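You operate a simulated robot arm through the tools that you are given. There is no shell and no other tool. Be economical: measure what you need, move in short steps, check, and stop when the job is done.

You are at the controls of a simulated robot arm. One attempt, no reset.

JOB
Set the grip gap that the test card names.
Fine: slide the lower limit stop to that mark, shut the guard, run the crosshead down to the stop, then zero.

It is judged by the outcome, as a careful person would: the job done as asked, and still so three seconds after it is handed in. It fails if anything else is knocked over, pushed out of place, dropped, spilled or broken.

ROBOT AND FRAMES
A 6-joint arm with a two-finger gripper, on a carriage that runs on a rail from [-1257, 7] to [1083, -6] (x, y) and turns from -126 to 206 degrees about z. Base frame: it is fixed where the carriage stands at the start and does not move with it; the origin is on the floor, on the carriage's upright axis, x ahead of it, y to its left, z up. Lengths are in mm, angles in degrees, forces in N, time in s.
Its first joint turns from -166.0 to 166.0 degrees. Places, roughly: back key [1100, 700, 900]; black cell plug (3x3x6 cm) [400, 800, 900]; clear guard [200, 700, 1100]; cross pin (3x3x8 cm) [500, 800, 900]; go key [900, 700, 900]; jog wheel [1100, 800, 1100]; load dial [900, 800, 1000]; lower limit stop [800, 700, 1000]; peak key [1100, 800, 900]; speed dial [1100, 800, 1000]; stop button [1000, 800, 1100]; tensile tester [600, 900, 1500]; tester zero key [900, 800, 900]; upper limit stop [800, 700, 1300]. Payload 2.54 kg.
The TCP is the grasp point between the finger pads, 23 mm short of the fingertips. In the tool frame z runs along the fingers and y along their closing line. Largest opening 126 mm; the body of the gripper starts 82 mm behind the TCP.
Orientation is that of the tool frame in the base frame, as a unit quaternion [w, x, y, z]. With the fingers straight down and closing along the base's y, the tool's x points along the base's -x, its y along +y and its z along -z.

CONTROLS
- The arm moves only by the tool servo_tool. Its arguments are lists of equal length, an entry for each row: "offset": the shift along the tool's x, y, z in mm, a list of three; "rot": the turn, a rotation vector about the tool's x, y, z in rad, a list of three; "grip": the opening, from 0 (shut) to 1 (fully open). In form: {"offset": [[dx, dy, dz], ...], "rot": [[ax, ay, az], ...], "grip": [grip, ...]}. A call has 1 to 20 rows; each row shifts and turns the commanded pose from where the row before left it, along the tool's axes as they then stand. A row lasts 0.2 s, in which the tool goes at most 50 mm and 8.6 degrees; a call with a longer step from one row to the next is refused whole, and so is a gripper value outside its range. A pose out of reach is approached as far as the arm can. The call stops where the force on the tool passes 40 N (or 10 N more than at its start, if that is more) or the arm is blocked; 0.2 s more then pass. Each finger halts on what it meets, pressing with about 34 N; the grip force reading is that of the motor and also rises with nothing between the fingers. The clock runs only during rows and for 0.2 s after the last one: add rows that do not move to give the fingers time. It gives the time, the measured TCP pose, the force on the tool (base axes), the opening and the grip force at its end, in the units of the frame above (readings bear some noise), with the torque about the TCP (base axes, N m) and any sound that the robot's microphone picked up.
- Cameras (640 x 400 px; columns grow to the right, rows downward): "scene" is now at [33.5, 266.4, 1599.2]; the picture's right is [0.74, -0.67, 0.00], its down [-0.45, -0.50, -0.74] and it looks along [0.50, 0.55, -0.67] (base axes); focal length 287 px, centre (320, 200). "wrist" rides on the gripper at [82, 14, -122] in the tool frame; the picture's right is [-0.17, 0.99, 0.00], its down [-0.79, -0.13, -0.60] and it looks along [-0.59, -0.10, 0.80] (tool axes); focal length 243 px, centre (320, 200).
- grab_frame(camera): a new picture of that camera. It takes no simulated time.
- move_column(by): slides the trunk up (or, below 0, down) by that many mm; the arm and the scene camera ride with it, the base frame stays. It gives what a move gives, with no picture.
- drive_base(legs): drives the robot by 1 to 6 legs, each [ahead, left, turn to the left] in mm, mm and degrees, along the robot's own axes; the way and the turn of a leg run together, so that a leg with both is an arc; at most 1500 mm and 180 degrees a leg. The arm and the cameras ride along, it lands a little off, and it stops where it bumps. It keeps to its track: a leg is cut to what the track allows. It gives what a move gives.
- turn_head(pan, tilt): turns the head with the scene camera to pan (to the left, within 120 degrees either way) and tilt (down, from -29 to 69), counted from straight ahead of the robot. It gives what a move gives.
- pixel_to_xyz(camera, pixels): for up to 12 pixels [column, row] of the newest picture of that camera ("zoom" is the newest enlarged one), the place [x, y, z] in the base frame of the surface seen there, good to about 2 mm, but the place of the scene camera against the robot may be out by one fixed shift of up to 18 mm in any direction. It takes no simulated time.
- enlarge(camera, box): a new picture of the part [left, top, right, bottom] of that camera's present view, enlarged. It takes no simulated time.
- job_done(): hands the job in; it is judged then, once.

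Work in short steps. Measure before you move; look again where a grasp or a placing could have gone wrong, and mend it. You have 80 turns and 52 pictures in all, those below and enlarged ones among them. Open the gripper and draw the arm clear of the work before you hand the job in, unless the task says otherwise; then end with one line.

The tools are called after "Request:" as name(argument=value, ...) on one line, values as JSON. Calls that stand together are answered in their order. servo_tool: Moves the arm, as the interface text tells. Its arguments: {"type":"object","properties":{"offset":{"type":"array","items":{"type":"array","items":{"type":"number"}}},"rot":{"type":"array","items":{"type":"array","items":{"type":"number"}}},"grip":{"type":"array","items":{"type":"number"}}},"required":["offset","rot","grip"]} The other tools are called the same way: move_column (by) slides the trunk up or down; drive_base (legs) drives the base; turn_head (pan, tilt) turns the head that bears the scene camera; grab_frame (camera) takes a picture; pixel_to_xyz (camera, pixels) gives the place of the surface under pixels of a picture; enlarge (camera, box) takes an enlarged picture of a part of a camera's view; job_done () hands the job in.

At the start:

```text
time_s: 0.0
tcp_pos: [380.9, 313.7, 1275.1]
tool_rot: [0.001, 0.0, 1.0, 0.0]
wrist_force: [-0.1, -0.1, 0.4]
ft_torque: [-0.01, -0.03, 0.01]
width: 125.9
finger_force: 0.1
trunk travel left (down, up): [-400.0, 90.0]
robot x, y, heading: [-0.7, 1.0, -0.1]
head pan, tilt: [47.9, 42.2]
```

scene: 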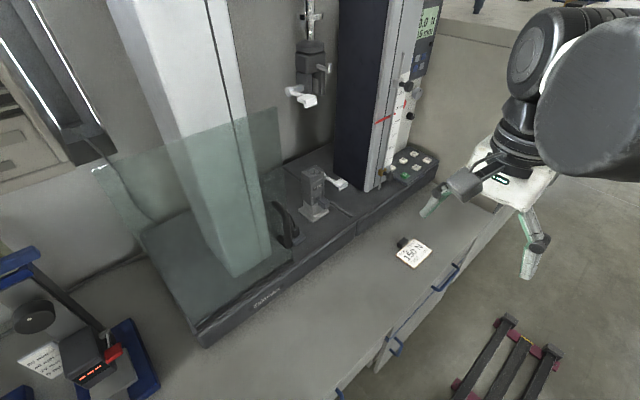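
wrist: 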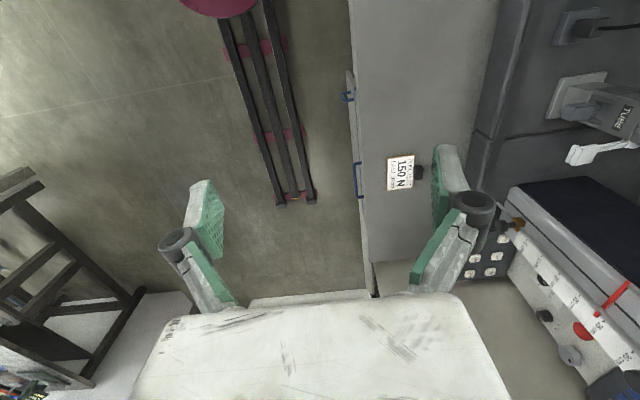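

The card lies near scene px (413,252), the panel near (400,130). I enlarge both to read them.

Request:
enlarge(camera="scene", box=[380, 225, 450, 270])

Request:
enlarge(camera="scene", box=[340, 60, 468, 200])

Request:
enlarge(camera="wrist", box=[360, 130, 440, 210])

```text
8.89 times, centred on (415, 248) of scene
```

zoom: 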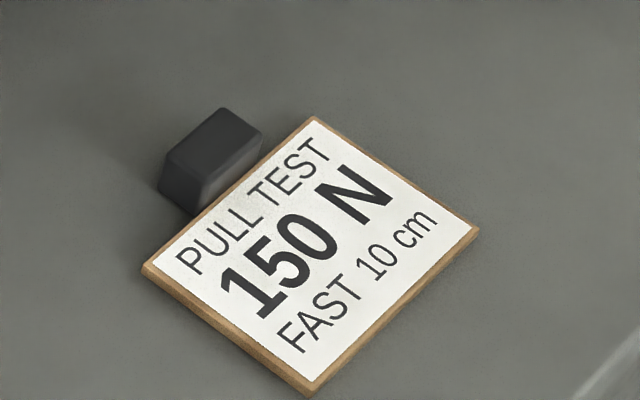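

```text
2.86 times, centred on (404, 130) of scene
```

zoom: 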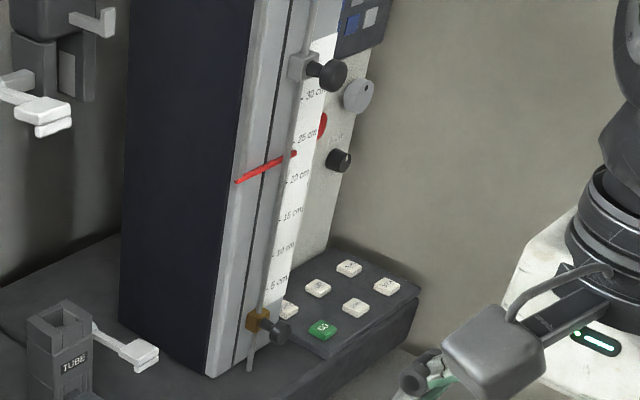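

```text
5.00 times, centred on (400, 170) of wrist
```

zoom: 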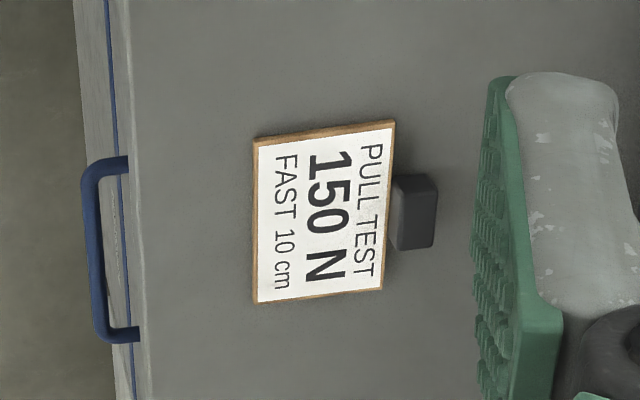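

The card asks for 10 cm; the brass stop now sits near the bottom of the scale. I measure the parts on the panel.

Request:
enlarge(camera="scene", box=[340, 60, 468, 200])

Request:
pixel_to_xyz(camera="zoom", pixels=[[259, 319], [282, 333], [275, 292], [284, 247], [289, 215], [296, 179], [303, 137], [332, 75], [323, 328], [358, 97], [266, 170], [348, 267]])

Request:
pixel_to_xyz(camera="scene", pixels=[[278, 205], [292, 240], [140, 225], [100, 170], [205, 325], [276, 110], [275, 150], [265, 265], [130, 260], [310, 200], [413, 252], [300, 95]])

```text
2.86 times, centred on (404, 130) of scene
```

zoom: 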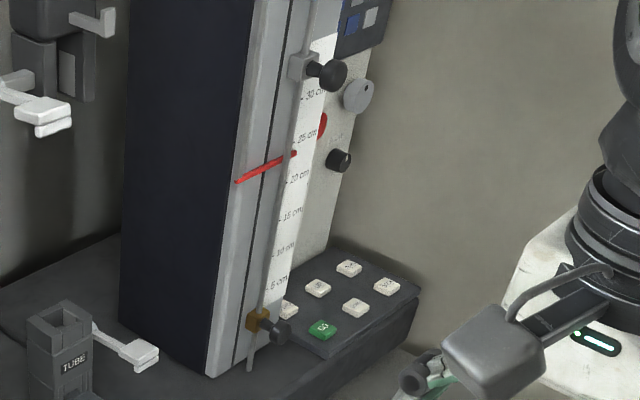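

```text
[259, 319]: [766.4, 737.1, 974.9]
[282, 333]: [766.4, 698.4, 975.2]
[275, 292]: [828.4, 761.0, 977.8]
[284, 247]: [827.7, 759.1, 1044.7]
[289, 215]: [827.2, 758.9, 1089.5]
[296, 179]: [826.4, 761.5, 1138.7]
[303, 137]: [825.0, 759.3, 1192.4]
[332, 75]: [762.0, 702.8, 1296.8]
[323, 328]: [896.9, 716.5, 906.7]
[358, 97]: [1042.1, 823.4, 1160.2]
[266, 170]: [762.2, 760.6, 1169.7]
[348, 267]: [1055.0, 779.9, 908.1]
```

```text
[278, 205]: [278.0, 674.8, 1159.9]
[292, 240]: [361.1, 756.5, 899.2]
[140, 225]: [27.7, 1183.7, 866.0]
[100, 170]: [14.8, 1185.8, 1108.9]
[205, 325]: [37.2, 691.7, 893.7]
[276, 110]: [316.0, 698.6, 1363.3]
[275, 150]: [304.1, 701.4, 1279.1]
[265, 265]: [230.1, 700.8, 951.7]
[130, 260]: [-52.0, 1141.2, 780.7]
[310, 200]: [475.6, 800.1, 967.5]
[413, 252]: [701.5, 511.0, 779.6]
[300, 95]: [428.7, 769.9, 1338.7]
```

The marks lie on a strip at y≈760, about 50 mm per 5 cm; the knob of the lower stop is at about (766,698,975). I turn the robot to face the bench (+y) and move along the rail to get a square view.

Request:
drive_base(legs=[[0, 0, 90], [0, -550, 0]])

Request:
turn_head(pan=0, tilt=30)

Request:
grab_frame(camera="scene")

```text
time_s: 7.0
tcp_pos: [222.8, 370.7, 1275.2]
tool_rot: [-0.001, 0.714, -0.7, -0.001]
wrist_force: [0.0, -0.5, -0.1]
ft_torque: [0.01, 0.0, 0.01]
width: 125.8
finger_force: 0.0
trunk travel left (down, up): [-400.0, 90.0]
robot x, y, heading: [545.7, -4.4, 90.9]
head pan, tilt: [47.9, 42.2]
```

```text
time_s: 8.2
tcp_pos: [223.7, 370.5, 1275.0]
tool_rot: [0.0, 0.715, -0.7, -0.001]
wrist_force: [0.4, 0.4, -0.6]
ft_torque: [-0.02, -0.01, -0.02]
width: 126.1
finger_force: 0.1
trunk travel left (down, up): [-400.0, 90.0]
robot x, y, heading: [542.4, -1.6, 91.0]
head pan, tilt: [0.0, 30.0]
```

```text
45 pictures are left
```

scene: 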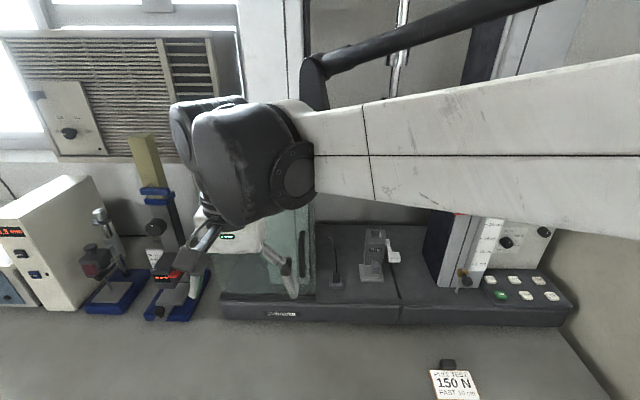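

The arm hides the panel. I drive on to x≈700 and turn the tool to point forward (+y), fingers closing along x.

Request:
drive_base(legs=[[0, -160, -1]])

Request:
servo_tool(offset=[[0, -30, 0], [0, -30, 0], [0, -30, 0], [0, -30, 0], [0, -30, 0], [0, -30, 0], [0, -30, 0], [0, -30, 0], [0, -30, 0], [0, -30, 0], [0, -30, 0]], rot=[[0, -0.1428, 0], [0, -0.1428, 0], [0, -0.1428, 0], [0, -0.1428, 0], [0, -0.1428, 0], [0, -0.1428, 0], [0, -0.1428, 0], [0, -0.1428, 0], [0, -0.1428, 0], [0, -0.1428, 0], [0, -0.1428, 0]], grip=[1, 1, 1, 1, 1, 1, 1, 1, 1, 1, 1])

Request:
grab_frame(camera="scene")

Request:
grab_frame(camera="wrist")

```text
time_s: 9.6
tcp_pos: [388.8, 375.6, 1276.3]
tool_rot: [0.0, 0.709, -0.705, 0.0]
wrist_force: [-1.0, -0.2, -0.4]
ft_torque: [-0.04, -0.01, 0.0]
width: 126.1
finger_force: 0.1
trunk travel left (down, up): [-400.0, 90.0]
robot x, y, heading: [705.7, -4.3, 90.2]
head pan, tilt: [0.0, 30.0]
```

```text
time_s: 12.0
tcp_pos: [704.6, 393.1, 1276.5]
tool_rot: [0.491, -0.508, 0.513, 0.487]
wrist_force: [-0.4, -0.3, 0.4]
ft_torque: [-0.04, 0.0, 0.02]
width: 125.9
finger_force: 0.1
out of reach, approached as far as the arm can: row 9, 10, 11
trunk travel left (down, up): [-400.0, 90.0]
robot x, y, heading: [703.6, -2.6, 90.4]
head pan, tilt: [0.0, 30.0]
```

```text
44 pictures are left
```

scene: 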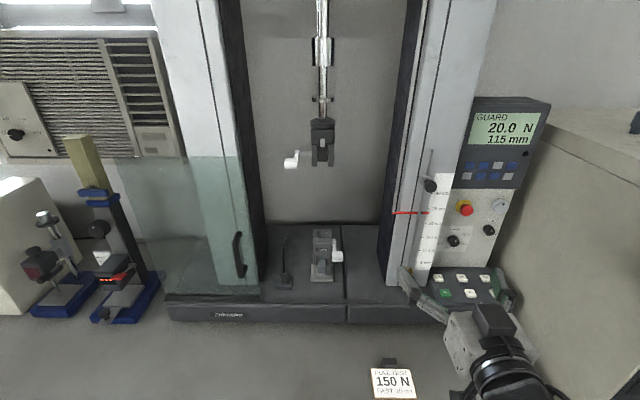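

```text
43 pictures are left
```

wrist: 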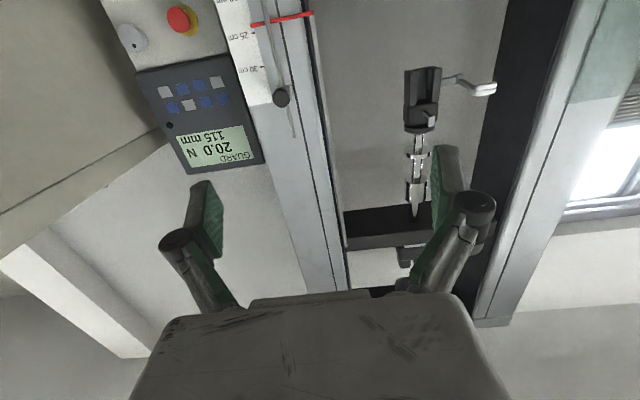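

Now the whole tester is in view: guard slid left with a handle at (238,255), display "GUARD 20.0 N 115 mm". I enlarge the panel and guard.

Request:
enlarge(camera="scene", box=[380, 90, 560, 205])

Request:
enlarge(camera="scene", box=[380, 165, 540, 310])

Request:
pixel_to_xyz(camera="zoom", pixels=[[130, 381], [180, 381], [195, 345], [203, 302], [210, 258], [216, 215], [226, 165], [197, 86], [340, 170], [435, 250], [475, 160], [292, 300]])

Request:
enlarge(camera="scene", box=[90, 130, 350, 330])

Request:
pixel_to_xyz(camera="scene", pixels=[[238, 235], [238, 255], [243, 275], [252, 200], [255, 230], [240, 165], [255, 280], [160, 200], [140, 240], [294, 160], [325, 150], [335, 256]])

```text
3.48 times, centred on (470, 148) of scene
```

zoom: 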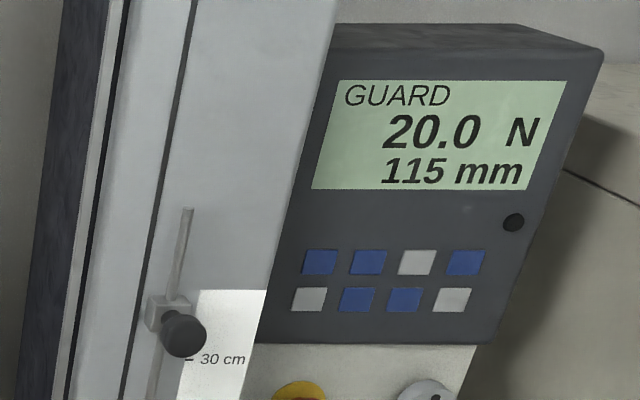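

```text
2.76 times, centred on (460, 238) of scene
```

zoom: 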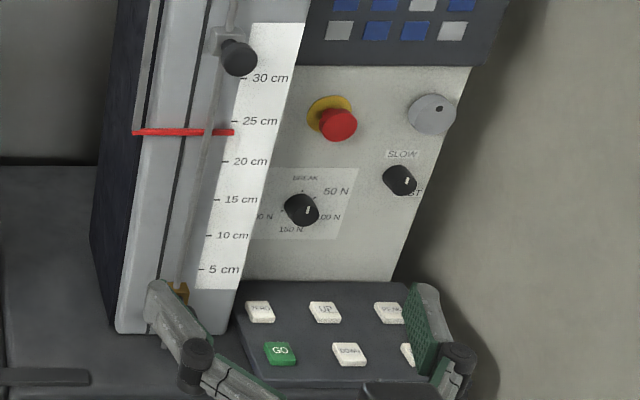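

```text
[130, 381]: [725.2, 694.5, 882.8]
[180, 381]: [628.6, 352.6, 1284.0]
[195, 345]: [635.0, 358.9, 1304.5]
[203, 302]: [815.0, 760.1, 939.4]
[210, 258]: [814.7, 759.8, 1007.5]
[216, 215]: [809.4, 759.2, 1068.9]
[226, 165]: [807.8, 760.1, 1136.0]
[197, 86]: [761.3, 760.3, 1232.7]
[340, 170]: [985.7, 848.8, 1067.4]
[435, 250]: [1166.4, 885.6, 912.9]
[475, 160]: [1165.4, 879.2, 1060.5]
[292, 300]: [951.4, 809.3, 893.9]
```

```text
2.00 times, centred on (220, 230) of scene
```

zoom: 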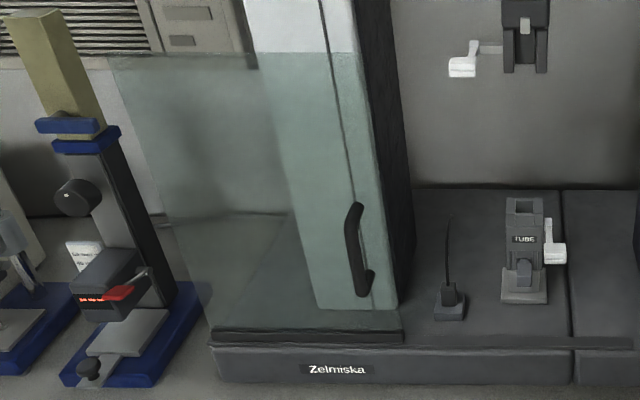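

```text
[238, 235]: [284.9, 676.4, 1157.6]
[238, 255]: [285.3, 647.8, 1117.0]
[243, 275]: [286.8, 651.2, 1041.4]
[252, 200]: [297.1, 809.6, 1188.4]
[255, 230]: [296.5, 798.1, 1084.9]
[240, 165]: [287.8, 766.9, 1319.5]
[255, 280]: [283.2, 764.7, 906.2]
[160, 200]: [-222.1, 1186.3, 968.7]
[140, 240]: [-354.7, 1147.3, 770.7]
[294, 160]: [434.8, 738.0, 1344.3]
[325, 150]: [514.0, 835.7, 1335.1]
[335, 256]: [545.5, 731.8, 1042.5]
```

Keys read ZERO/UP/PEAK and GO/DOWN/BACK; scale 10 cm tick is clear. I lower the trunk 200 mm for a squarer view and a lower arm, then look.

Request:
move_column(by=-200)

Request:
grab_frame(camera="scene")

Request:
grab_frame(camera="wrist")

```text
time_s: 14.2
tcp_pos: [704.9, 393.3, 1077.0]
tool_rot: [0.492, -0.508, 0.514, 0.487]
wrist_force: [0.3, -0.4, -0.4]
ft_torque: [0.01, 0.0, -0.04]
width: 126.2
finger_force: 0.0
trunk travel left (down, up): [-200.0, 290.0]
robot x, y, heading: [706.5, -0.9, 90.2]
head pan, tilt: [0.0, 30.0]
```

```text
39 pictures are left
```

scene: 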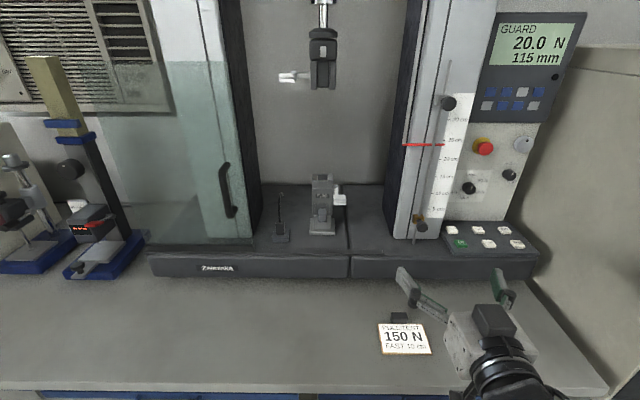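

```text
38 pictures are left
```

wrist: 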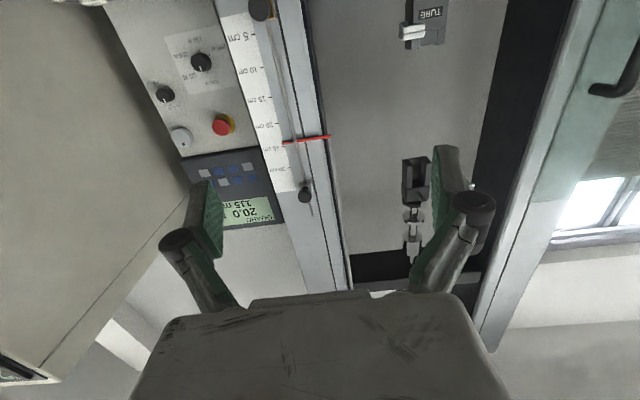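

Both cameras see the stop (scene (421,226), wrist (262,8)). I enlarge and measure in both for calibration.

Request:
enlarge(camera="scene", box=[390, 85, 500, 255])

Request:
pixel_to_xyz(camera="scene", pixels=[[421, 227], [448, 103], [434, 210], [436, 194], [439, 177], [442, 160], [445, 141], [415, 145], [227, 190], [469, 188], [508, 175], [484, 147]])

Request:
enlarge(camera="wrist", box=[200, 0, 340, 215])

Request:
pixel_to_xyz(camera="wrist", pixels=[[262, 8], [305, 194], [240, 37], [249, 71], [259, 100], [267, 126], [272, 148], [300, 140], [626, 70], [201, 62], [165, 94], [222, 125]])

```text
2.35 times, centred on (445, 170) of scene
```

zoom: 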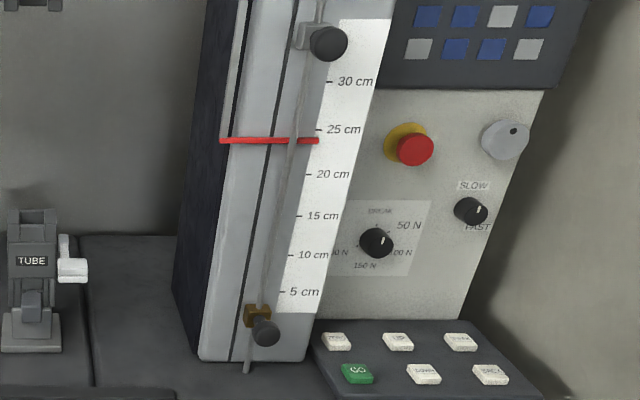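

```text
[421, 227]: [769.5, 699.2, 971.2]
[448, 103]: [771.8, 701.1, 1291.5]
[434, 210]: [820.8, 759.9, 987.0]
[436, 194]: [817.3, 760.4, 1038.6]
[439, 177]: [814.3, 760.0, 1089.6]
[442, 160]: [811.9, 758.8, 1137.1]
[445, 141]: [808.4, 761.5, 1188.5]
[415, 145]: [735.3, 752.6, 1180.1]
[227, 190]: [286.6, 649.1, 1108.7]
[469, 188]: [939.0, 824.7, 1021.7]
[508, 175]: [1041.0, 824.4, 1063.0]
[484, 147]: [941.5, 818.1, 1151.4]
```

```text
1.86 times, centred on (270, 108) of wrist
```

zoom: 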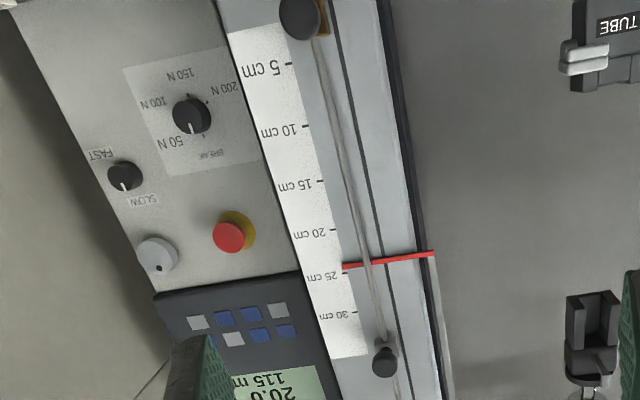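

```text
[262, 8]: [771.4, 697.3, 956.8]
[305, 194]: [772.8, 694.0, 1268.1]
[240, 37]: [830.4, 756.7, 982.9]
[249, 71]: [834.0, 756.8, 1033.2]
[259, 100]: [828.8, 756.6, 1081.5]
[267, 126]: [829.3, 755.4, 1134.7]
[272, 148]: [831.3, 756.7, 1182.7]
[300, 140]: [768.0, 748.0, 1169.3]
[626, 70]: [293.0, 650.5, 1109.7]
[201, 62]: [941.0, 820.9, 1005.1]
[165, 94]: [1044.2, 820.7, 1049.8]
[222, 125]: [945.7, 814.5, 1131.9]
```

Wrist data: ticks 5/10/15/20/25 cm at z≈983/1033/1082/1134/1183; knob of the stop at about (771,695,965). I level the tool and move to ahead of the knob, fingers half shut.

Request:
servo_tool(offset=[[0, 0, 20], [20, -12, 35], [20, -12, 35], [20, -12, 35], [20, -12, 35], [20, -12, 30], [12, -6, 20], [0, 0, 0]], rot=[[0, -0.044, 0], [0, 0, 0], [0, 0, 0], [0, 0, 0], [0, 0, 0], [0, 0, 0], [0, 0, 0], [0, 0, 0]], grip=[0.6, 0.6, 0.6, 0.6, 0.6, 0.6, 0.6, 0.6])

Request:
grab_frame(camera="scene")

Request:
grab_frame(camera="wrist")

```text
time_s: 16.0
tcp_pos: [769.2, 593.8, 1000.8]
tool_rot: [0.501, -0.499, 0.503, 0.497]
wrist_force: [0.0, -0.3, -0.4]
ft_torque: [0.02, 0.0, 0.03]
width: 75.3
finger_force: 0.2
out of reach, approached as far as the arm can: row 1, 2, 5, 6, 7
trunk travel left (down, up): [-200.0, 290.0]
robot x, y, heading: [705.2, -3.9, 90.2]
head pan, tilt: [0.0, 30.0]
```

```text
35 pictures are left
```

scene: 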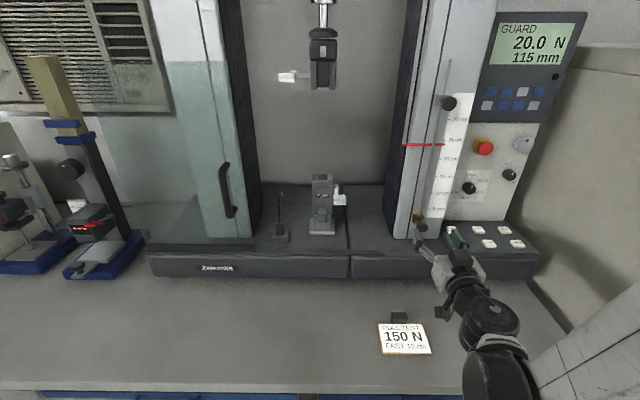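

```text
34 pictures are left
```

wrist: 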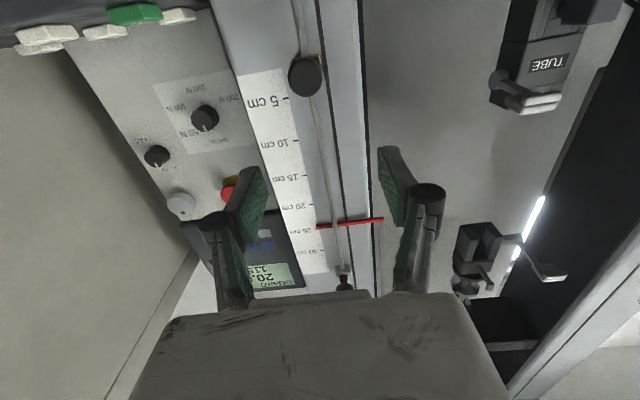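

The knob is seen at wrist (305,76); the arm stays 36 mm above the wanted height, so I'll use the trunk for height. I measure the knob precisely.

Request:
pixel_to_xyz(camera="wrist", pixels=[[305, 76], [305, 62], [305, 90], [292, 76], [318, 76], [317, 62], [287, 98], [297, 140], [308, 173], [313, 205], [320, 225], [350, 221]])

Request:
move_column(by=-36)

```text
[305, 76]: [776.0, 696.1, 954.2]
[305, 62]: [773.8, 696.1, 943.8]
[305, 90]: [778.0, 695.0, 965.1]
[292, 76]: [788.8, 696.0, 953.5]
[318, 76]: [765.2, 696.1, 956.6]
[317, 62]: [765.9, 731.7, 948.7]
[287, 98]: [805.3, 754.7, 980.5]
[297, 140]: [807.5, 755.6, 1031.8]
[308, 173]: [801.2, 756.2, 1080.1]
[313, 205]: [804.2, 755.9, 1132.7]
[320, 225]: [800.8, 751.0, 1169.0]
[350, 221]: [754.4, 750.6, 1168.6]
```

```text
time_s: 16.8
tcp_pos: [769.2, 593.4, 963.7]
tool_rot: [0.502, -0.498, 0.505, 0.496]
wrist_force: [-0.1, 0.3, -0.4]
ft_torque: [-0.01, -0.01, 0.0]
width: 75.7
finger_force: 0.0
trunk travel left (down, up): [-164.0, 326.0]
robot x, y, heading: [702.1, -3.2, 90.3]
head pan, tilt: [0.0, 30.0]
```

Knob face centre is (774,696,955), Ø≈26; scale z≈931+mm. I drop 9 mm more, and advance so that the pads straddle the knob, then close.

Request:
move_column(by=-9)

Request:
servo_tool(offset=[[0, -4, 30], [0, 0, 30], [0, 0, 30], [0, 0, 18], [0, 0, 0]], rot=[[0, 0, 0], [0, 0, 0], [0, 0, 0], [0, 0, 0], [0, 0, 0]], grip=[0.6, 0.6, 0.6, 0.6, 0.6])

Request:
grab_frame(camera="wrist")

```text
time_s: 17.4
tcp_pos: [770.1, 593.4, 955.3]
tool_rot: [0.501, -0.499, 0.504, 0.496]
wrist_force: [0.4, 0.2, 0.7]
ft_torque: [-0.01, -0.01, -0.01]
width: 75.9
finger_force: 0.0
trunk travel left (down, up): [-155.0, 335.0]
robot x, y, heading: [705.2, -1.4, 90.2]
head pan, tilt: [0.0, 30.0]
```

```text
time_s: 18.6
tcp_pos: [775.1, 701.4, 954.8]
tool_rot: [0.501, -0.499, 0.504, 0.497]
wrist_force: [0.3, 0.3, 0.4]
ft_torque: [-0.01, 0.0, 0.0]
width: 75.7
finger_force: 0.0
trunk travel left (down, up): [-155.0, 335.0]
robot x, y, heading: [705.8, -5.9, 90.4]
head pan, tilt: [0.0, 30.0]
```

```text
33 pictures are left
```

wrist: 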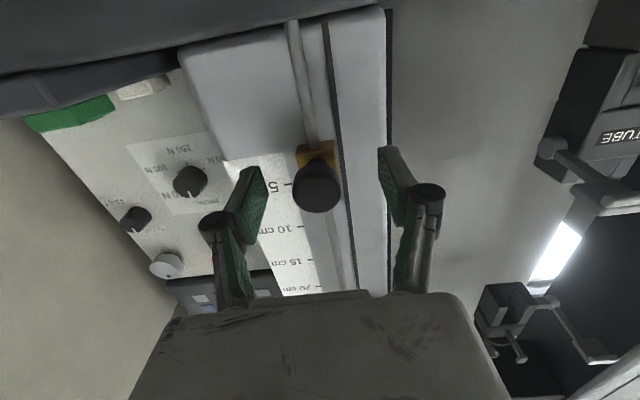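

The knob lies centred between the pads. I close and hold.

Request:
servo_tool(offset=[[0, 0, 0], [0, 0, 0], [0, 0, 0], [0, 0, 0]], rot=[[0, 0, 0], [0, 0, 0], [0, 0, 0], [0, 0, 0]], grip=[0, 0, 0, 0])

```text
time_s: 19.6
tcp_pos: [777.1, 701.9, 953.6]
tool_rot: [0.502, -0.498, 0.505, 0.495]
wrist_force: [15.7, 4.4, -0.9]
ft_torque: [0.03, -0.02, -0.15]
width: 23.0
finger_force: 45.0
trunk travel left (down, up): [-155.0, 335.0]
robot x, y, heading: [703.0, -0.2, 90.3]
head pan, tilt: [0.0, 30.0]
```

Gripped at 23 mm. I lift in small steps (tool −x is up).

Request:
servo_tool(offset=[[-5, -1, 0], [-10, -1, 0], [-10, 0, 0], [-10, 0, 0], [-10, 0, 0]], rot=[[0, 0, 0], [0, 0, 0], [0, 0, 0], [0, 0, 0], [0, 0, 0]], grip=[0, 0, 0, 0, 0])

Request:
grab_frame(camera="wrist")

```text
time_s: 20.8
tcp_pos: [777.3, 702.0, 1000.4]
tool_rot: [0.501, -0.498, 0.504, 0.496]
wrist_force: [8.0, -9.9, -1.4]
ft_torque: [-0.17, -0.04, -0.09]
width: 23.1
finger_force: 45.0
trunk travel left (down, up): [-155.0, 335.0]
robot x, y, heading: [707.3, -3.2, 90.4]
head pan, tilt: [0.0, 30.0]
```

```text
32 pictures are left
```

wrist: 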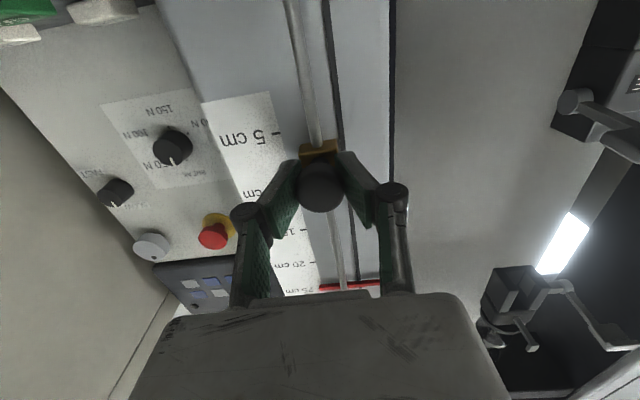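

The stop follows. I go 31 mm further up to the 10 cm tick (z≈1032).

Request:
servo_tool(offset=[[-10, 0, 0], [-10, 0, 0], [-8, 0, 0], [-3, 0, 0], [0, 0, 0]], rot=[[0, 0, 0], [0, 0, 0], [0, 0, 0], [0, 0, 0], [0, 0, 0]], grip=[0, 0, 0, 0, 0])

Request:
enlarge(camera="scene", box=[390, 85, 500, 255])

```text
time_s: 22.0
tcp_pos: [778.4, 702.3, 1031.6]
tool_rot: [0.501, -0.498, 0.505, 0.496]
wrist_force: [1.3, -9.8, -1.2]
ft_torque: [0.06, -0.01, -0.01]
width: 22.5
finger_force: 45.0
trunk travel left (down, up): [-155.0, 335.0]
robot x, y, heading: [703.4, -6.5, 90.2]
head pan, tilt: [0.0, 30.0]
```

```text
2.35 times, centred on (445, 170) of scene
```

zoom: 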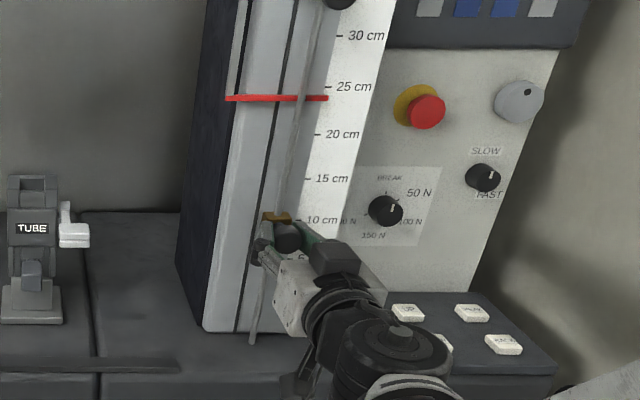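

The stop looks near the 10 cm tick. I release straight, back off and measure.

Request:
servo_tool(offset=[[0, 0, 0], [0, 0, 0], [0, 0, 0], [0, 0, -30], [0, 0, -40], [0, 0, -40]], rot=[[0, 0, 0], [0, 0, 0], [0, 0, 0], [0, 0, 0], [0, 0, 0], [0, 0, 0]], grip=[0.6, 0.6, 0.6, 0.6, 0.6, 0.6])

Request:
enlarge(camera="scene", box=[405, 145, 475, 195])

Request:
grab_frame(camera="wrist")

```text
time_s: 23.4
tcp_pos: [778.1, 594.0, 1030.6]
tool_rot: [0.502, -0.498, 0.504, 0.496]
wrist_force: [0.6, 0.3, -1.0]
ft_torque: [0.03, 0.01, 0.02]
width: 75.6
finger_force: 0.0
trunk travel left (down, up): [-155.0, 335.0]
robot x, y, heading: [707.4, -3.5, 90.2]
head pan, tilt: [0.0, 30.0]
```

```text
8.00 times, centred on (440, 170) of scene
```

zoom: 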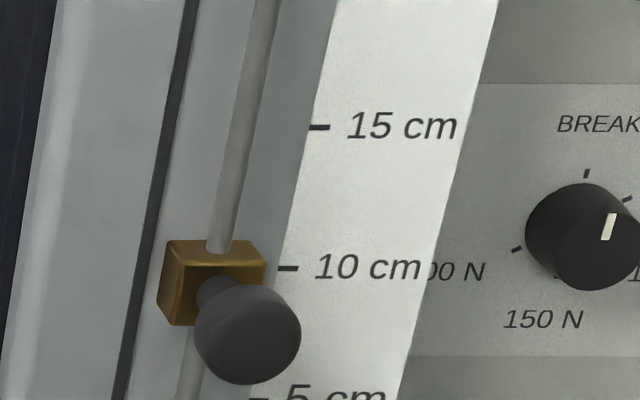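

```text
29 pictures are left
```

wrist: 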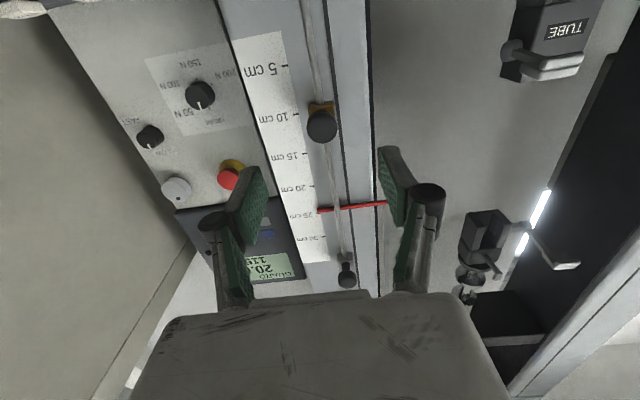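

Request:
pixel_to_xyz(camera="zoom", pixels=[[215, 252], [215, 264], [175, 268], [175, 320], [195, 268], [230, 272], [288, 268], [318, 128], [259, 300], [210, 318], [247, 335], [247, 382]])

Request:
pixel_to_xyz(camera="wrist", pixels=[[321, 126], [321, 112], [321, 141], [317, 106], [330, 106], [311, 106], [298, 115], [285, 65], [305, 153], [333, 113], [309, 111], [321, 135]])

```text
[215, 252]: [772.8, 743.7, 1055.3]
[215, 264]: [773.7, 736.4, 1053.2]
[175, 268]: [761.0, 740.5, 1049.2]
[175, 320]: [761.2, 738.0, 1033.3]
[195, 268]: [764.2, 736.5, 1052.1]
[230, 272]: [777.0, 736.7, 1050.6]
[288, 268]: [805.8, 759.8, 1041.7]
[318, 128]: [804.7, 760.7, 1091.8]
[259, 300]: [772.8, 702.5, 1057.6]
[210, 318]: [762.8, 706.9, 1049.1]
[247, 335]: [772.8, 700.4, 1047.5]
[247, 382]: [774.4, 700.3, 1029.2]
```

```text
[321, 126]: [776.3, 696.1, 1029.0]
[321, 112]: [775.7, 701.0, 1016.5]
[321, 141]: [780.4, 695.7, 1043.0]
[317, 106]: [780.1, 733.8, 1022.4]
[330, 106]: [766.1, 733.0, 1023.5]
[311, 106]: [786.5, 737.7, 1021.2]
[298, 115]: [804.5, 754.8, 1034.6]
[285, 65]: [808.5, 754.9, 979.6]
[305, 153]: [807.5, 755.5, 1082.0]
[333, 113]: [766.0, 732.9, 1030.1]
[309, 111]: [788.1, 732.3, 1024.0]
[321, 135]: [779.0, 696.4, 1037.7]
```

Stop is at the 10 cm tick within a couple of mm in both cameras; the crosshead pointer will verify it. Next the guard: handle bar near (290,647), z 1035–1155. I move in front of it.

Request:
servo_tool(offset=[[-5, 20, -30], [-5, 40, 0], [-5, 40, 0], [-5, 40, 0], [-5, 40, 0], [-5, 40, 0], [-5, 40, 0], [-5, 40, 0], [-5, 40, 0], [-5, 40, 0], [-5, 40, 0], [-5, 40, 0], [-5, 28, 0], [0, 0, 0]], rot=[[0, 0, 0], [0, 0, 0], [0, 0, 0], [0, 0, 0], [0, 0, 0], [0, 0, 0], [0, 0, 0], [0, 0, 0], [0, 0, 0], [0, 0, 0], [0, 0, 0], [0, 0, 0], [0, 0, 0], [0, 0, 0]], grip=[0.6, 0.6, 0.6, 0.6, 0.6, 0.6, 0.6, 0.6, 0.6, 0.6, 0.6, 0.6, 0.6, 0.6])

Request:
grab_frame(camera="wrist")

Request:
grab_frame(camera="scene")

```text
time_s: 26.4
tcp_pos: [292.4, 571.0, 1096.7]
tool_rot: [0.503, -0.496, 0.506, 0.494]
wrist_force: [0.2, 0.4, -0.1]
ft_torque: [-0.02, -0.01, 0.0]
width: 75.4
finger_force: 0.0
trunk travel left (down, up): [-155.0, 335.0]
robot x, y, heading: [704.7, -1.2, 90.2]
head pan, tilt: [0.0, 30.0]
```

```text
28 pictures are left
```

wrist: 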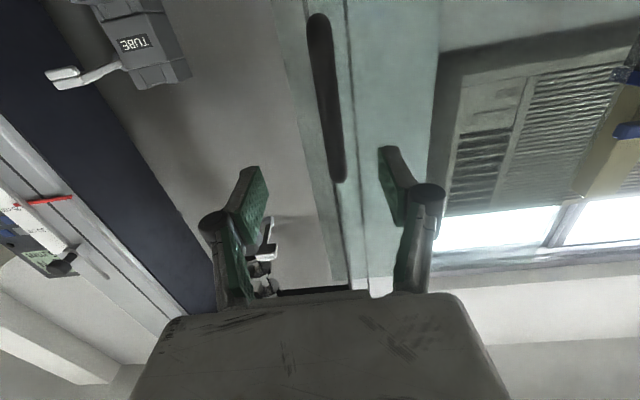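

```text
27 pictures are left
```

scene: 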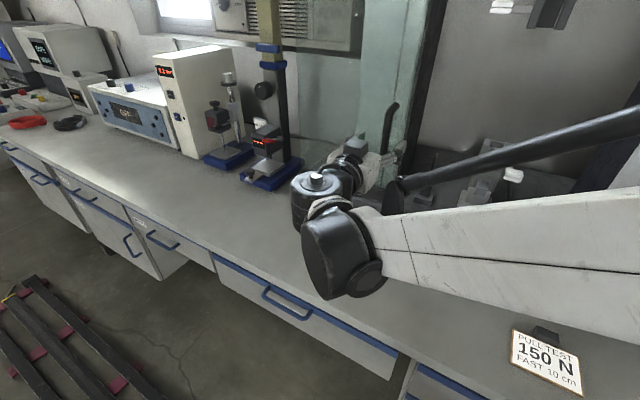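

The handle is seen at wrist (327,100). I measure it.

Request:
pixel_to_xyz(camera="wrist", pixels=[[327, 100], [316, 100], [335, 100], [322, 40], [337, 160], [340, 180], [318, 18], [350, 100], [350, 160], [300, 100]])

```text
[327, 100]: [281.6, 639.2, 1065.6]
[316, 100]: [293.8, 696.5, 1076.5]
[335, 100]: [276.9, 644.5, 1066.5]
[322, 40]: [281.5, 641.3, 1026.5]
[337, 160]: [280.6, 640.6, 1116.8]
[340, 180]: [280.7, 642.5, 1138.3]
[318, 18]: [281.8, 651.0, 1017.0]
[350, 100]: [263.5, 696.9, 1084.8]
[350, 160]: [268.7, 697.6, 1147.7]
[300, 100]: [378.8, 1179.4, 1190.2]
```

Bar at x≈281, y≈640–655, z 1017–1138. I advance to TCP (281,643,1080) and close on it.

Request:
servo_tool(offset=[[8, 10, 20], [8, 1, 25], [0, 0, 25], [0, 0, 2], [0, 0, 0], [0, 0, 0], [0, 0, 0], [0, 0, 0]], rot=[[0, 0, 0], [0, 0, 0], [0, 0, 0], [0, 0, 0], [0, 0, 0], [0, 0, 0], [0, 0, 0], [0, 0, 0]], grip=[0.6, 0.6, 0.6, 0.6, 0, 0, 0, 0])

Request:
grab_frame(camera="wrist")

```text
time_s: 28.2
tcp_pos: [277.5, 641.7, 1081.8]
tool_rot: [0.502, -0.498, 0.504, 0.496]
wrist_force: [0.9, 5.1, 1.9]
ft_torque: [-0.04, -0.05, -0.07]
width: 13.0
finger_force: 38.9
trunk travel left (down, up): [-155.0, 335.0]
robot x, y, heading: [703.4, -5.0, 90.2]
head pan, tilt: [0.0, 30.0]
```

```text
26 pictures are left
```

wrist: 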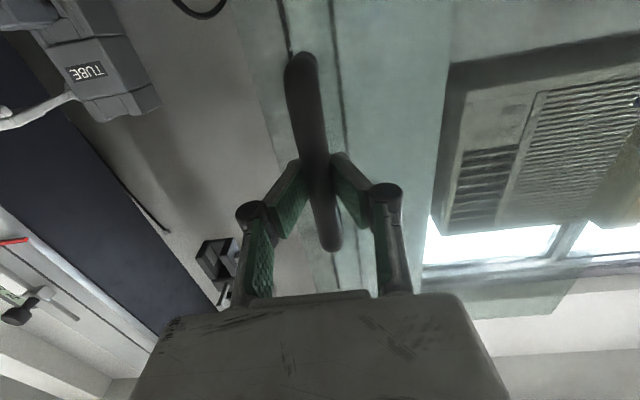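

The bar is held (13 mm). I slide it right (tool −y) gently.

Request:
servo_tool(offset=[[0, -5, 0], [0, -10, 0], [0, -15, 0], [0, -20, 0], [0, -20, 0], [0, -20, 0], [0, -20, 0]], rot=[[0, 0, 0], [0, 0, 0], [0, 0, 0], [0, 0, 0], [0, 0, 0], [0, 0, 0], [0, 0, 0]], grip=[0, 0, 0, 0, 0, 0, 0])

```text
time_s: 29.6
tcp_pos: [364.3, 641.6, 1080.0]
tool_rot: [0.501, -0.499, 0.505, 0.495]
wrist_force: [1.7, 9.3, -9.5]
ft_torque: [-0.71, 0.08, -0.13]
width: 12.9
finger_force: 39.2
trunk travel left (down, up): [-155.0, 335.0]
robot x, y, heading: [703.6, -4.1, 90.1]
head pan, tilt: [0.0, 30.0]
stopped in row 6: the force on the tool passed its limit at 42 N (the readings are from after the stop); the commanded pose is now the measured one
```

It moved 87 mm before a force peak of 42 N. I go on slower.

Request:
servo_tool(offset=[[0, -4, 0], [0, -8, 0], [0, -10, 0], [0, -10, 0], [0, -10, 0], [0, -10, 0], [0, -10, 0], [0, -10, 0]], rot=[[0, 0, 0], [0, 0, 0], [0, 0, 0], [0, 0, 0], [0, 0, 0], [0, 0, 0], [0, 0, 0], [0, 0, 0]], grip=[0, 0, 0, 0, 0, 0, 0, 0])

Request:
grab_frame(camera="wrist")

```text
time_s: 31.4
tcp_pos: [434.0, 641.0, 1080.4]
tool_rot: [0.501, -0.499, 0.504, 0.496]
wrist_force: [-1.1, 35.1, -5.8]
ft_torque: [-0.43, 0.08, 0.06]
width: 12.7
finger_force: 40.1
trunk travel left (down, up): [-155.0, 335.0]
robot x, y, heading: [702.4, -4.1, 90.2]
head pan, tilt: [0.0, 30.0]
```

```text
25 pictures are left
```

wrist: 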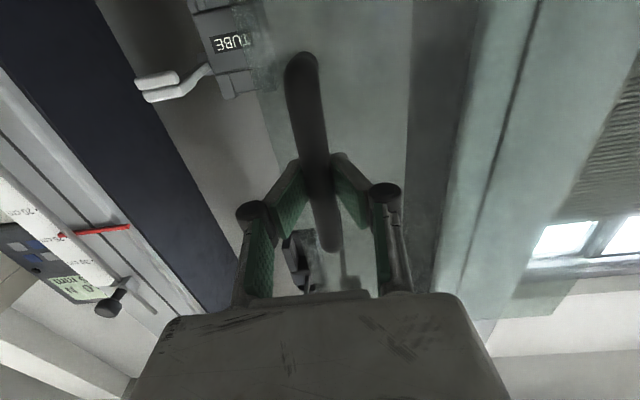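

The guard follows; the growing force is along +y (35 N), so I relax by going 2 mm inward and continue with a slight inward drift.

Request:
servo_tool(offset=[[0, -2, 2], [0, -8, 0.3], [0, -10, 0.3], [0, -10, 0.3], [0, -10, 0.3], [0, -10, 0.3], [0, -10, 0.3], [0, -10, 0.3]], rot=[[0, 0, 0], [0, 0, 0], [0, 0, 0], [0, 0, 0], [0, 0, 0], [0, 0, 0], [0, 0, 0], [0, 0, 0]], grip=[0, 0, 0, 0, 0, 0, 0, 0])

```text
time_s: 33.1
tcp_pos: [505.4, 641.8, 1080.7]
tool_rot: [0.502, -0.498, 0.504, 0.496]
wrist_force: [-1.0, -2.9, -7.5]
ft_torque: [-0.16, 0.05, 0.01]
width: 11.8
finger_force: 38.5
trunk travel left (down, up): [-155.0, 335.0]
robot x, y, heading: [701.6, -6.0, 90.1]
head pan, tilt: [0.0, 30.0]
```

Force is now small; I carry on.

Request:
servo_tool(offset=[[0, -6, 0], [0, -10, 0.1], [0, -10, 0.1], [0, -10, 0.1], [0, -10, 0.1], [0, -10, 0.1], [0, -10, 0.1], [0, -10, 0.1], [0, -10, 0.1], [0, -10, 0.1], [0, -8, 0.1]], rot=[[0, 0, 0], [0, 0, 0], [0, 0, 0], [0, 0, 0], [0, 0, 0], [0, 0, 0], [0, 0, 0], [0, 0, 0], [0, 0, 0], [0, 0, 0], [0, 0, 0]], grip=[0, 0, 0, 0, 0, 0, 0, 0, 0, 0, 0])

Request:
grab_frame(camera="scene")

Request:
grab_frame(camera="wrist")

```text
time_s: 35.5
tcp_pos: [608.5, 642.7, 1081.5]
tool_rot: [0.502, -0.498, 0.504, 0.496]
wrist_force: [-1.4, 16.5, 13.7]
ft_torque: [0.14, -0.03, 0.06]
width: 11.5
finger_force: 38.0
trunk travel left (down, up): [-155.0, 335.0]
robot x, y, heading: [704.0, -5.6, 90.1]
head pan, tilt: [0.0, 30.0]
```

```text
24 pictures are left
```

scene: 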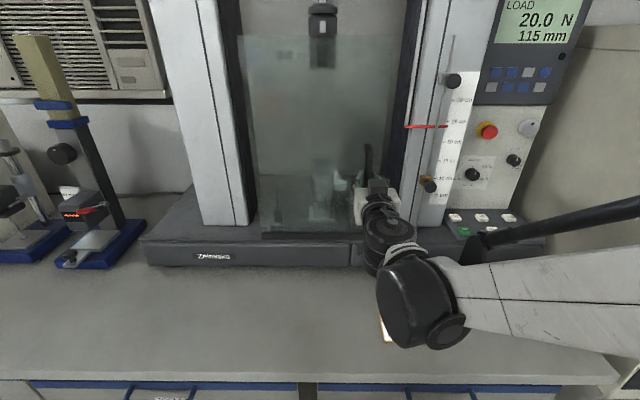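

```text
23 pictures are left
```

wrist: 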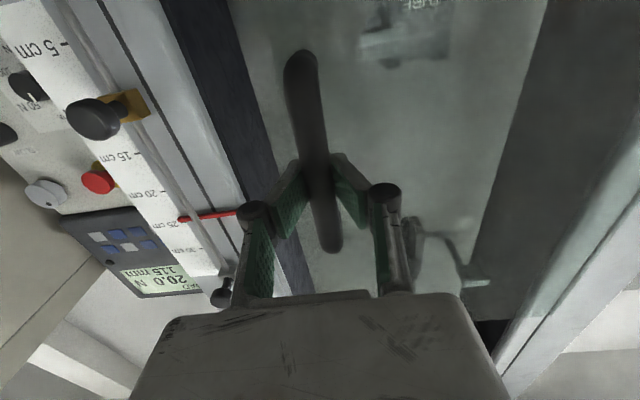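

The display changed from GUARD to LOAD: the interlock is made. I nudge on to the end stop gently.

Request:
servo_tool(offset=[[0, -4, 0.8], [0, -5, 0], [0, -5, 0], [0, -5, 0], [0, -5, 0], [0, -5, 0], [0, -5, 0], [0, -5, 0]], rot=[[0, 0, 0], [0, 0, 0], [0, 0, 0], [0, 0, 0], [0, 0, 0], [0, 0, 0], [0, 0, 0], [0, 0, 0]], grip=[0, 0, 0, 0, 0, 0, 0, 0])

```text
time_s: 36.8
tcp_pos: [622.0, 642.0, 1081.6]
tool_rot: [-0.498, 0.502, -0.5, -0.5]
wrist_force: [-11.2, 2.2, -5.9]
ft_torque: [-0.1, 0.12, 0.15]
width: 11.0
finger_force: 37.6
trunk travel left (down, up): [-155.0, 335.0]
robot x, y, heading: [701.6, -3.8, 90.5]
head pan, tilt: [0.0, 30.0]
stopped in row 5: the force on the tool passed its limit at 45 N (the readings are from after the stop); the commanded pose is now the measured one
```

Guard is at its end stop (x≈622). I release, back off, and take a look.

Request:
servo_tool(offset=[[0, 0, 0], [0, 0, 0], [0, 0, 0], [0, 0, -30], [0, 0, -40], [0, 0, -30], [0, -40, 0], [0, -40, 0], [0, -40, 0], [0, -40, 0], [0, -40, 0]], rot=[[0, 0, 0], [0, 0, 0], [0, 0, 0], [0, 0, 0], [0, 0, 0], [0, 0, 0], [0, 0, 0], [0, 0, 0], [0, 0, 0], [0, 0, 0], [0, 0, 0]], grip=[0.6, 0.6, 0.6, 0.6, 0.6, 0.6, 0.6, 0.6, 0.6, 0.3, 0])

Request:
servo_tool(offset=[[0, -40, 0], [0, -30, 0], [0, -10, 0], [0, 0, 0], [0, 0, 0], [0, 0, 0]], rot=[[0, 0.14, 0], [0, 0.14, 0], [0, 0.14, 0], [0, 0.14, 0], [0, 0.14, 0], [0, 0.085, 0]], grip=[0, 0, 0, 0, 0, 0])

Request:
grab_frame(camera="scene")

Request:
grab_frame(camera="wrist")

```text
time_s: 39.1
tcp_pos: [823.8, 540.5, 1081.2]
tool_rot: [-0.499, 0.501, -0.501, -0.499]
wrist_force: [0.2, -0.8, 0.1]
ft_torque: [0.01, -0.06, -0.04]
width: 0.0
finger_force: 14.1
trunk travel left (down, up): [-155.0, 335.0]
robot x, y, heading: [704.4, -4.6, 90.4]
head pan, tilt: [0.0, 30.0]
```

```text
time_s: 40.5
tcp_pos: [900.3, 544.3, 1081.4]
tool_rot: [-0.267, 0.658, -0.65, -0.271]
wrist_force: [-0.8, 0.2, 0.1]
ft_torque: [0.0, 0.02, -0.01]
width: 0.1
finger_force: 28.0
trunk travel left (down, up): [-155.0, 335.0]
robot x, y, heading: [707.1, -3.3, 90.4]
head pan, tilt: [0.0, 30.0]
```

```text
22 pictures are left
```

scene: 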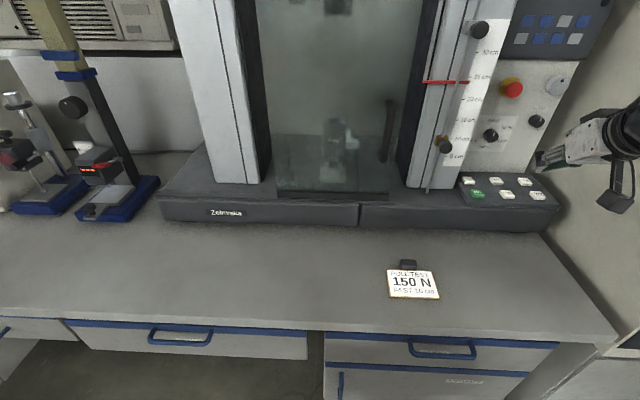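

```text
21 pictures are left
```

wrist: 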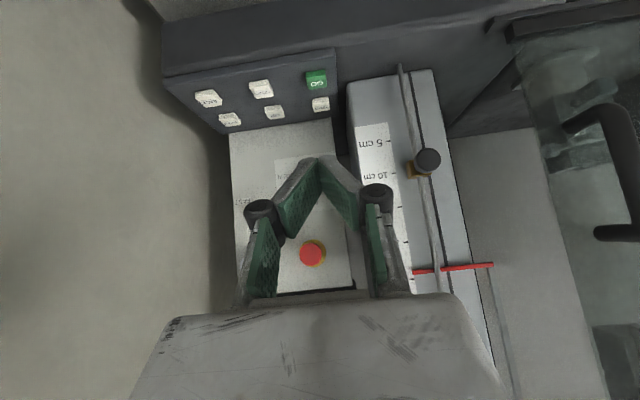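

Keys visible at wrist (208,98),(261,89),(316,80) front row. I enlarge to read and measure them.

Request:
enlarge(camera="wrist", box=[160, 50, 360, 150])

Request:
pixel_to_xyz(camera="wrist", pixels=[[261, 90], [251, 84], [271, 95], [316, 80], [208, 99], [321, 105], [274, 112], [230, 120], [261, 82], [261, 97]])

```text
3.20 times, centred on (260, 100) of wrist
```

zoom: 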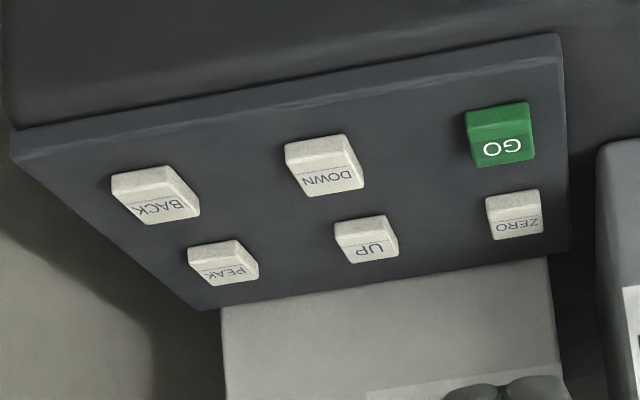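

```text
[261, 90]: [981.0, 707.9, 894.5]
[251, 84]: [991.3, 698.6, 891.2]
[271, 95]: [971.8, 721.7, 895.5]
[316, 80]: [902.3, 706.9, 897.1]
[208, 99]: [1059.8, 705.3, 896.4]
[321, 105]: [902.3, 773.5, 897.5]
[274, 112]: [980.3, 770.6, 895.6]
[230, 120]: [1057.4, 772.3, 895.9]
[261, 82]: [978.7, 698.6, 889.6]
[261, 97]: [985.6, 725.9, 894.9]
```

DOWN is centred at (981,712,895.5); ZERO at (902,773,897). I move the closed fingertips to hover ~25 mm over DOWN with the 45° tool.

Request:
servo_tool(offset=[[-3.4, -16.2, 41.8], [-3.4, -16.2, 41.8], [-3.4, -16.2, 41.8], [-3.4, -16.2, 41.8], [-3.4, -16.2, 41.8], [0, 0, 0]], rot=[[0, 0, 0], [0, 0, 0], [0, 0, 0], [0, 0, 0], [0, 0, 0], [0, 0, 0]], grip=[0, 0, 0, 0, 0, 0])

Request:
grab_frame(camera="wrist")

```text
time_s: 42.0
tcp_pos: [988.3, 702.4, 946.0]
tool_rot: [-0.27, 0.654, -0.654, -0.27]
wrist_force: [-0.2, -0.1, 0.4]
ft_torque: [-0.04, 0.01, 0.01]
width: 0.1
finger_force: 28.3
trunk travel left (down, up): [-155.0, 335.0]
robot x, y, heading: [704.4, -3.7, 90.4]
head pan, tilt: [0.0, 30.0]
```

```text
19 pictures are left
```

wrist: 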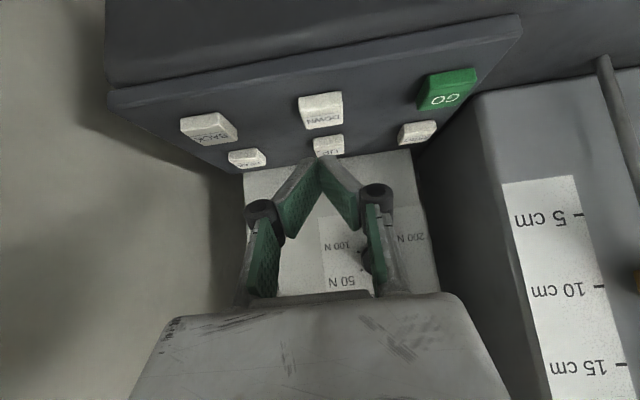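

Fingertip hovers over DOWN; x is 6 mm right, corrected. I press straight down in small steps.

Request:
servo_tool(offset=[[5, 6, 5], [5, 0, 5], [5, 0, 5], [1.5, 0, 1.5], [1.5, 0, 1.5], [0, 0, 0]], rot=[[0, 0, 0], [0, 0, 0], [0, 0, 0], [0, 0, 0], [0, 0, 0], [0, 0, 0]], grip=[0, 0, 0, 0, 0, 0])

```text
time_s: 43.4
tcp_pos: [978.9, 703.2, 920.4]
tool_rot: [-0.27, 0.654, -0.653, -0.27]
wrist_force: [0.1, 0.2, 0.4]
ft_torque: [0.01, 0.0, 0.0]
width: 0.0
finger_force: 28.2
trunk travel left (down, up): [-155.0, 335.0]
robot x, y, heading: [702.6, -1.5, 90.5]
head pan, tilt: [0.0, 30.0]
```

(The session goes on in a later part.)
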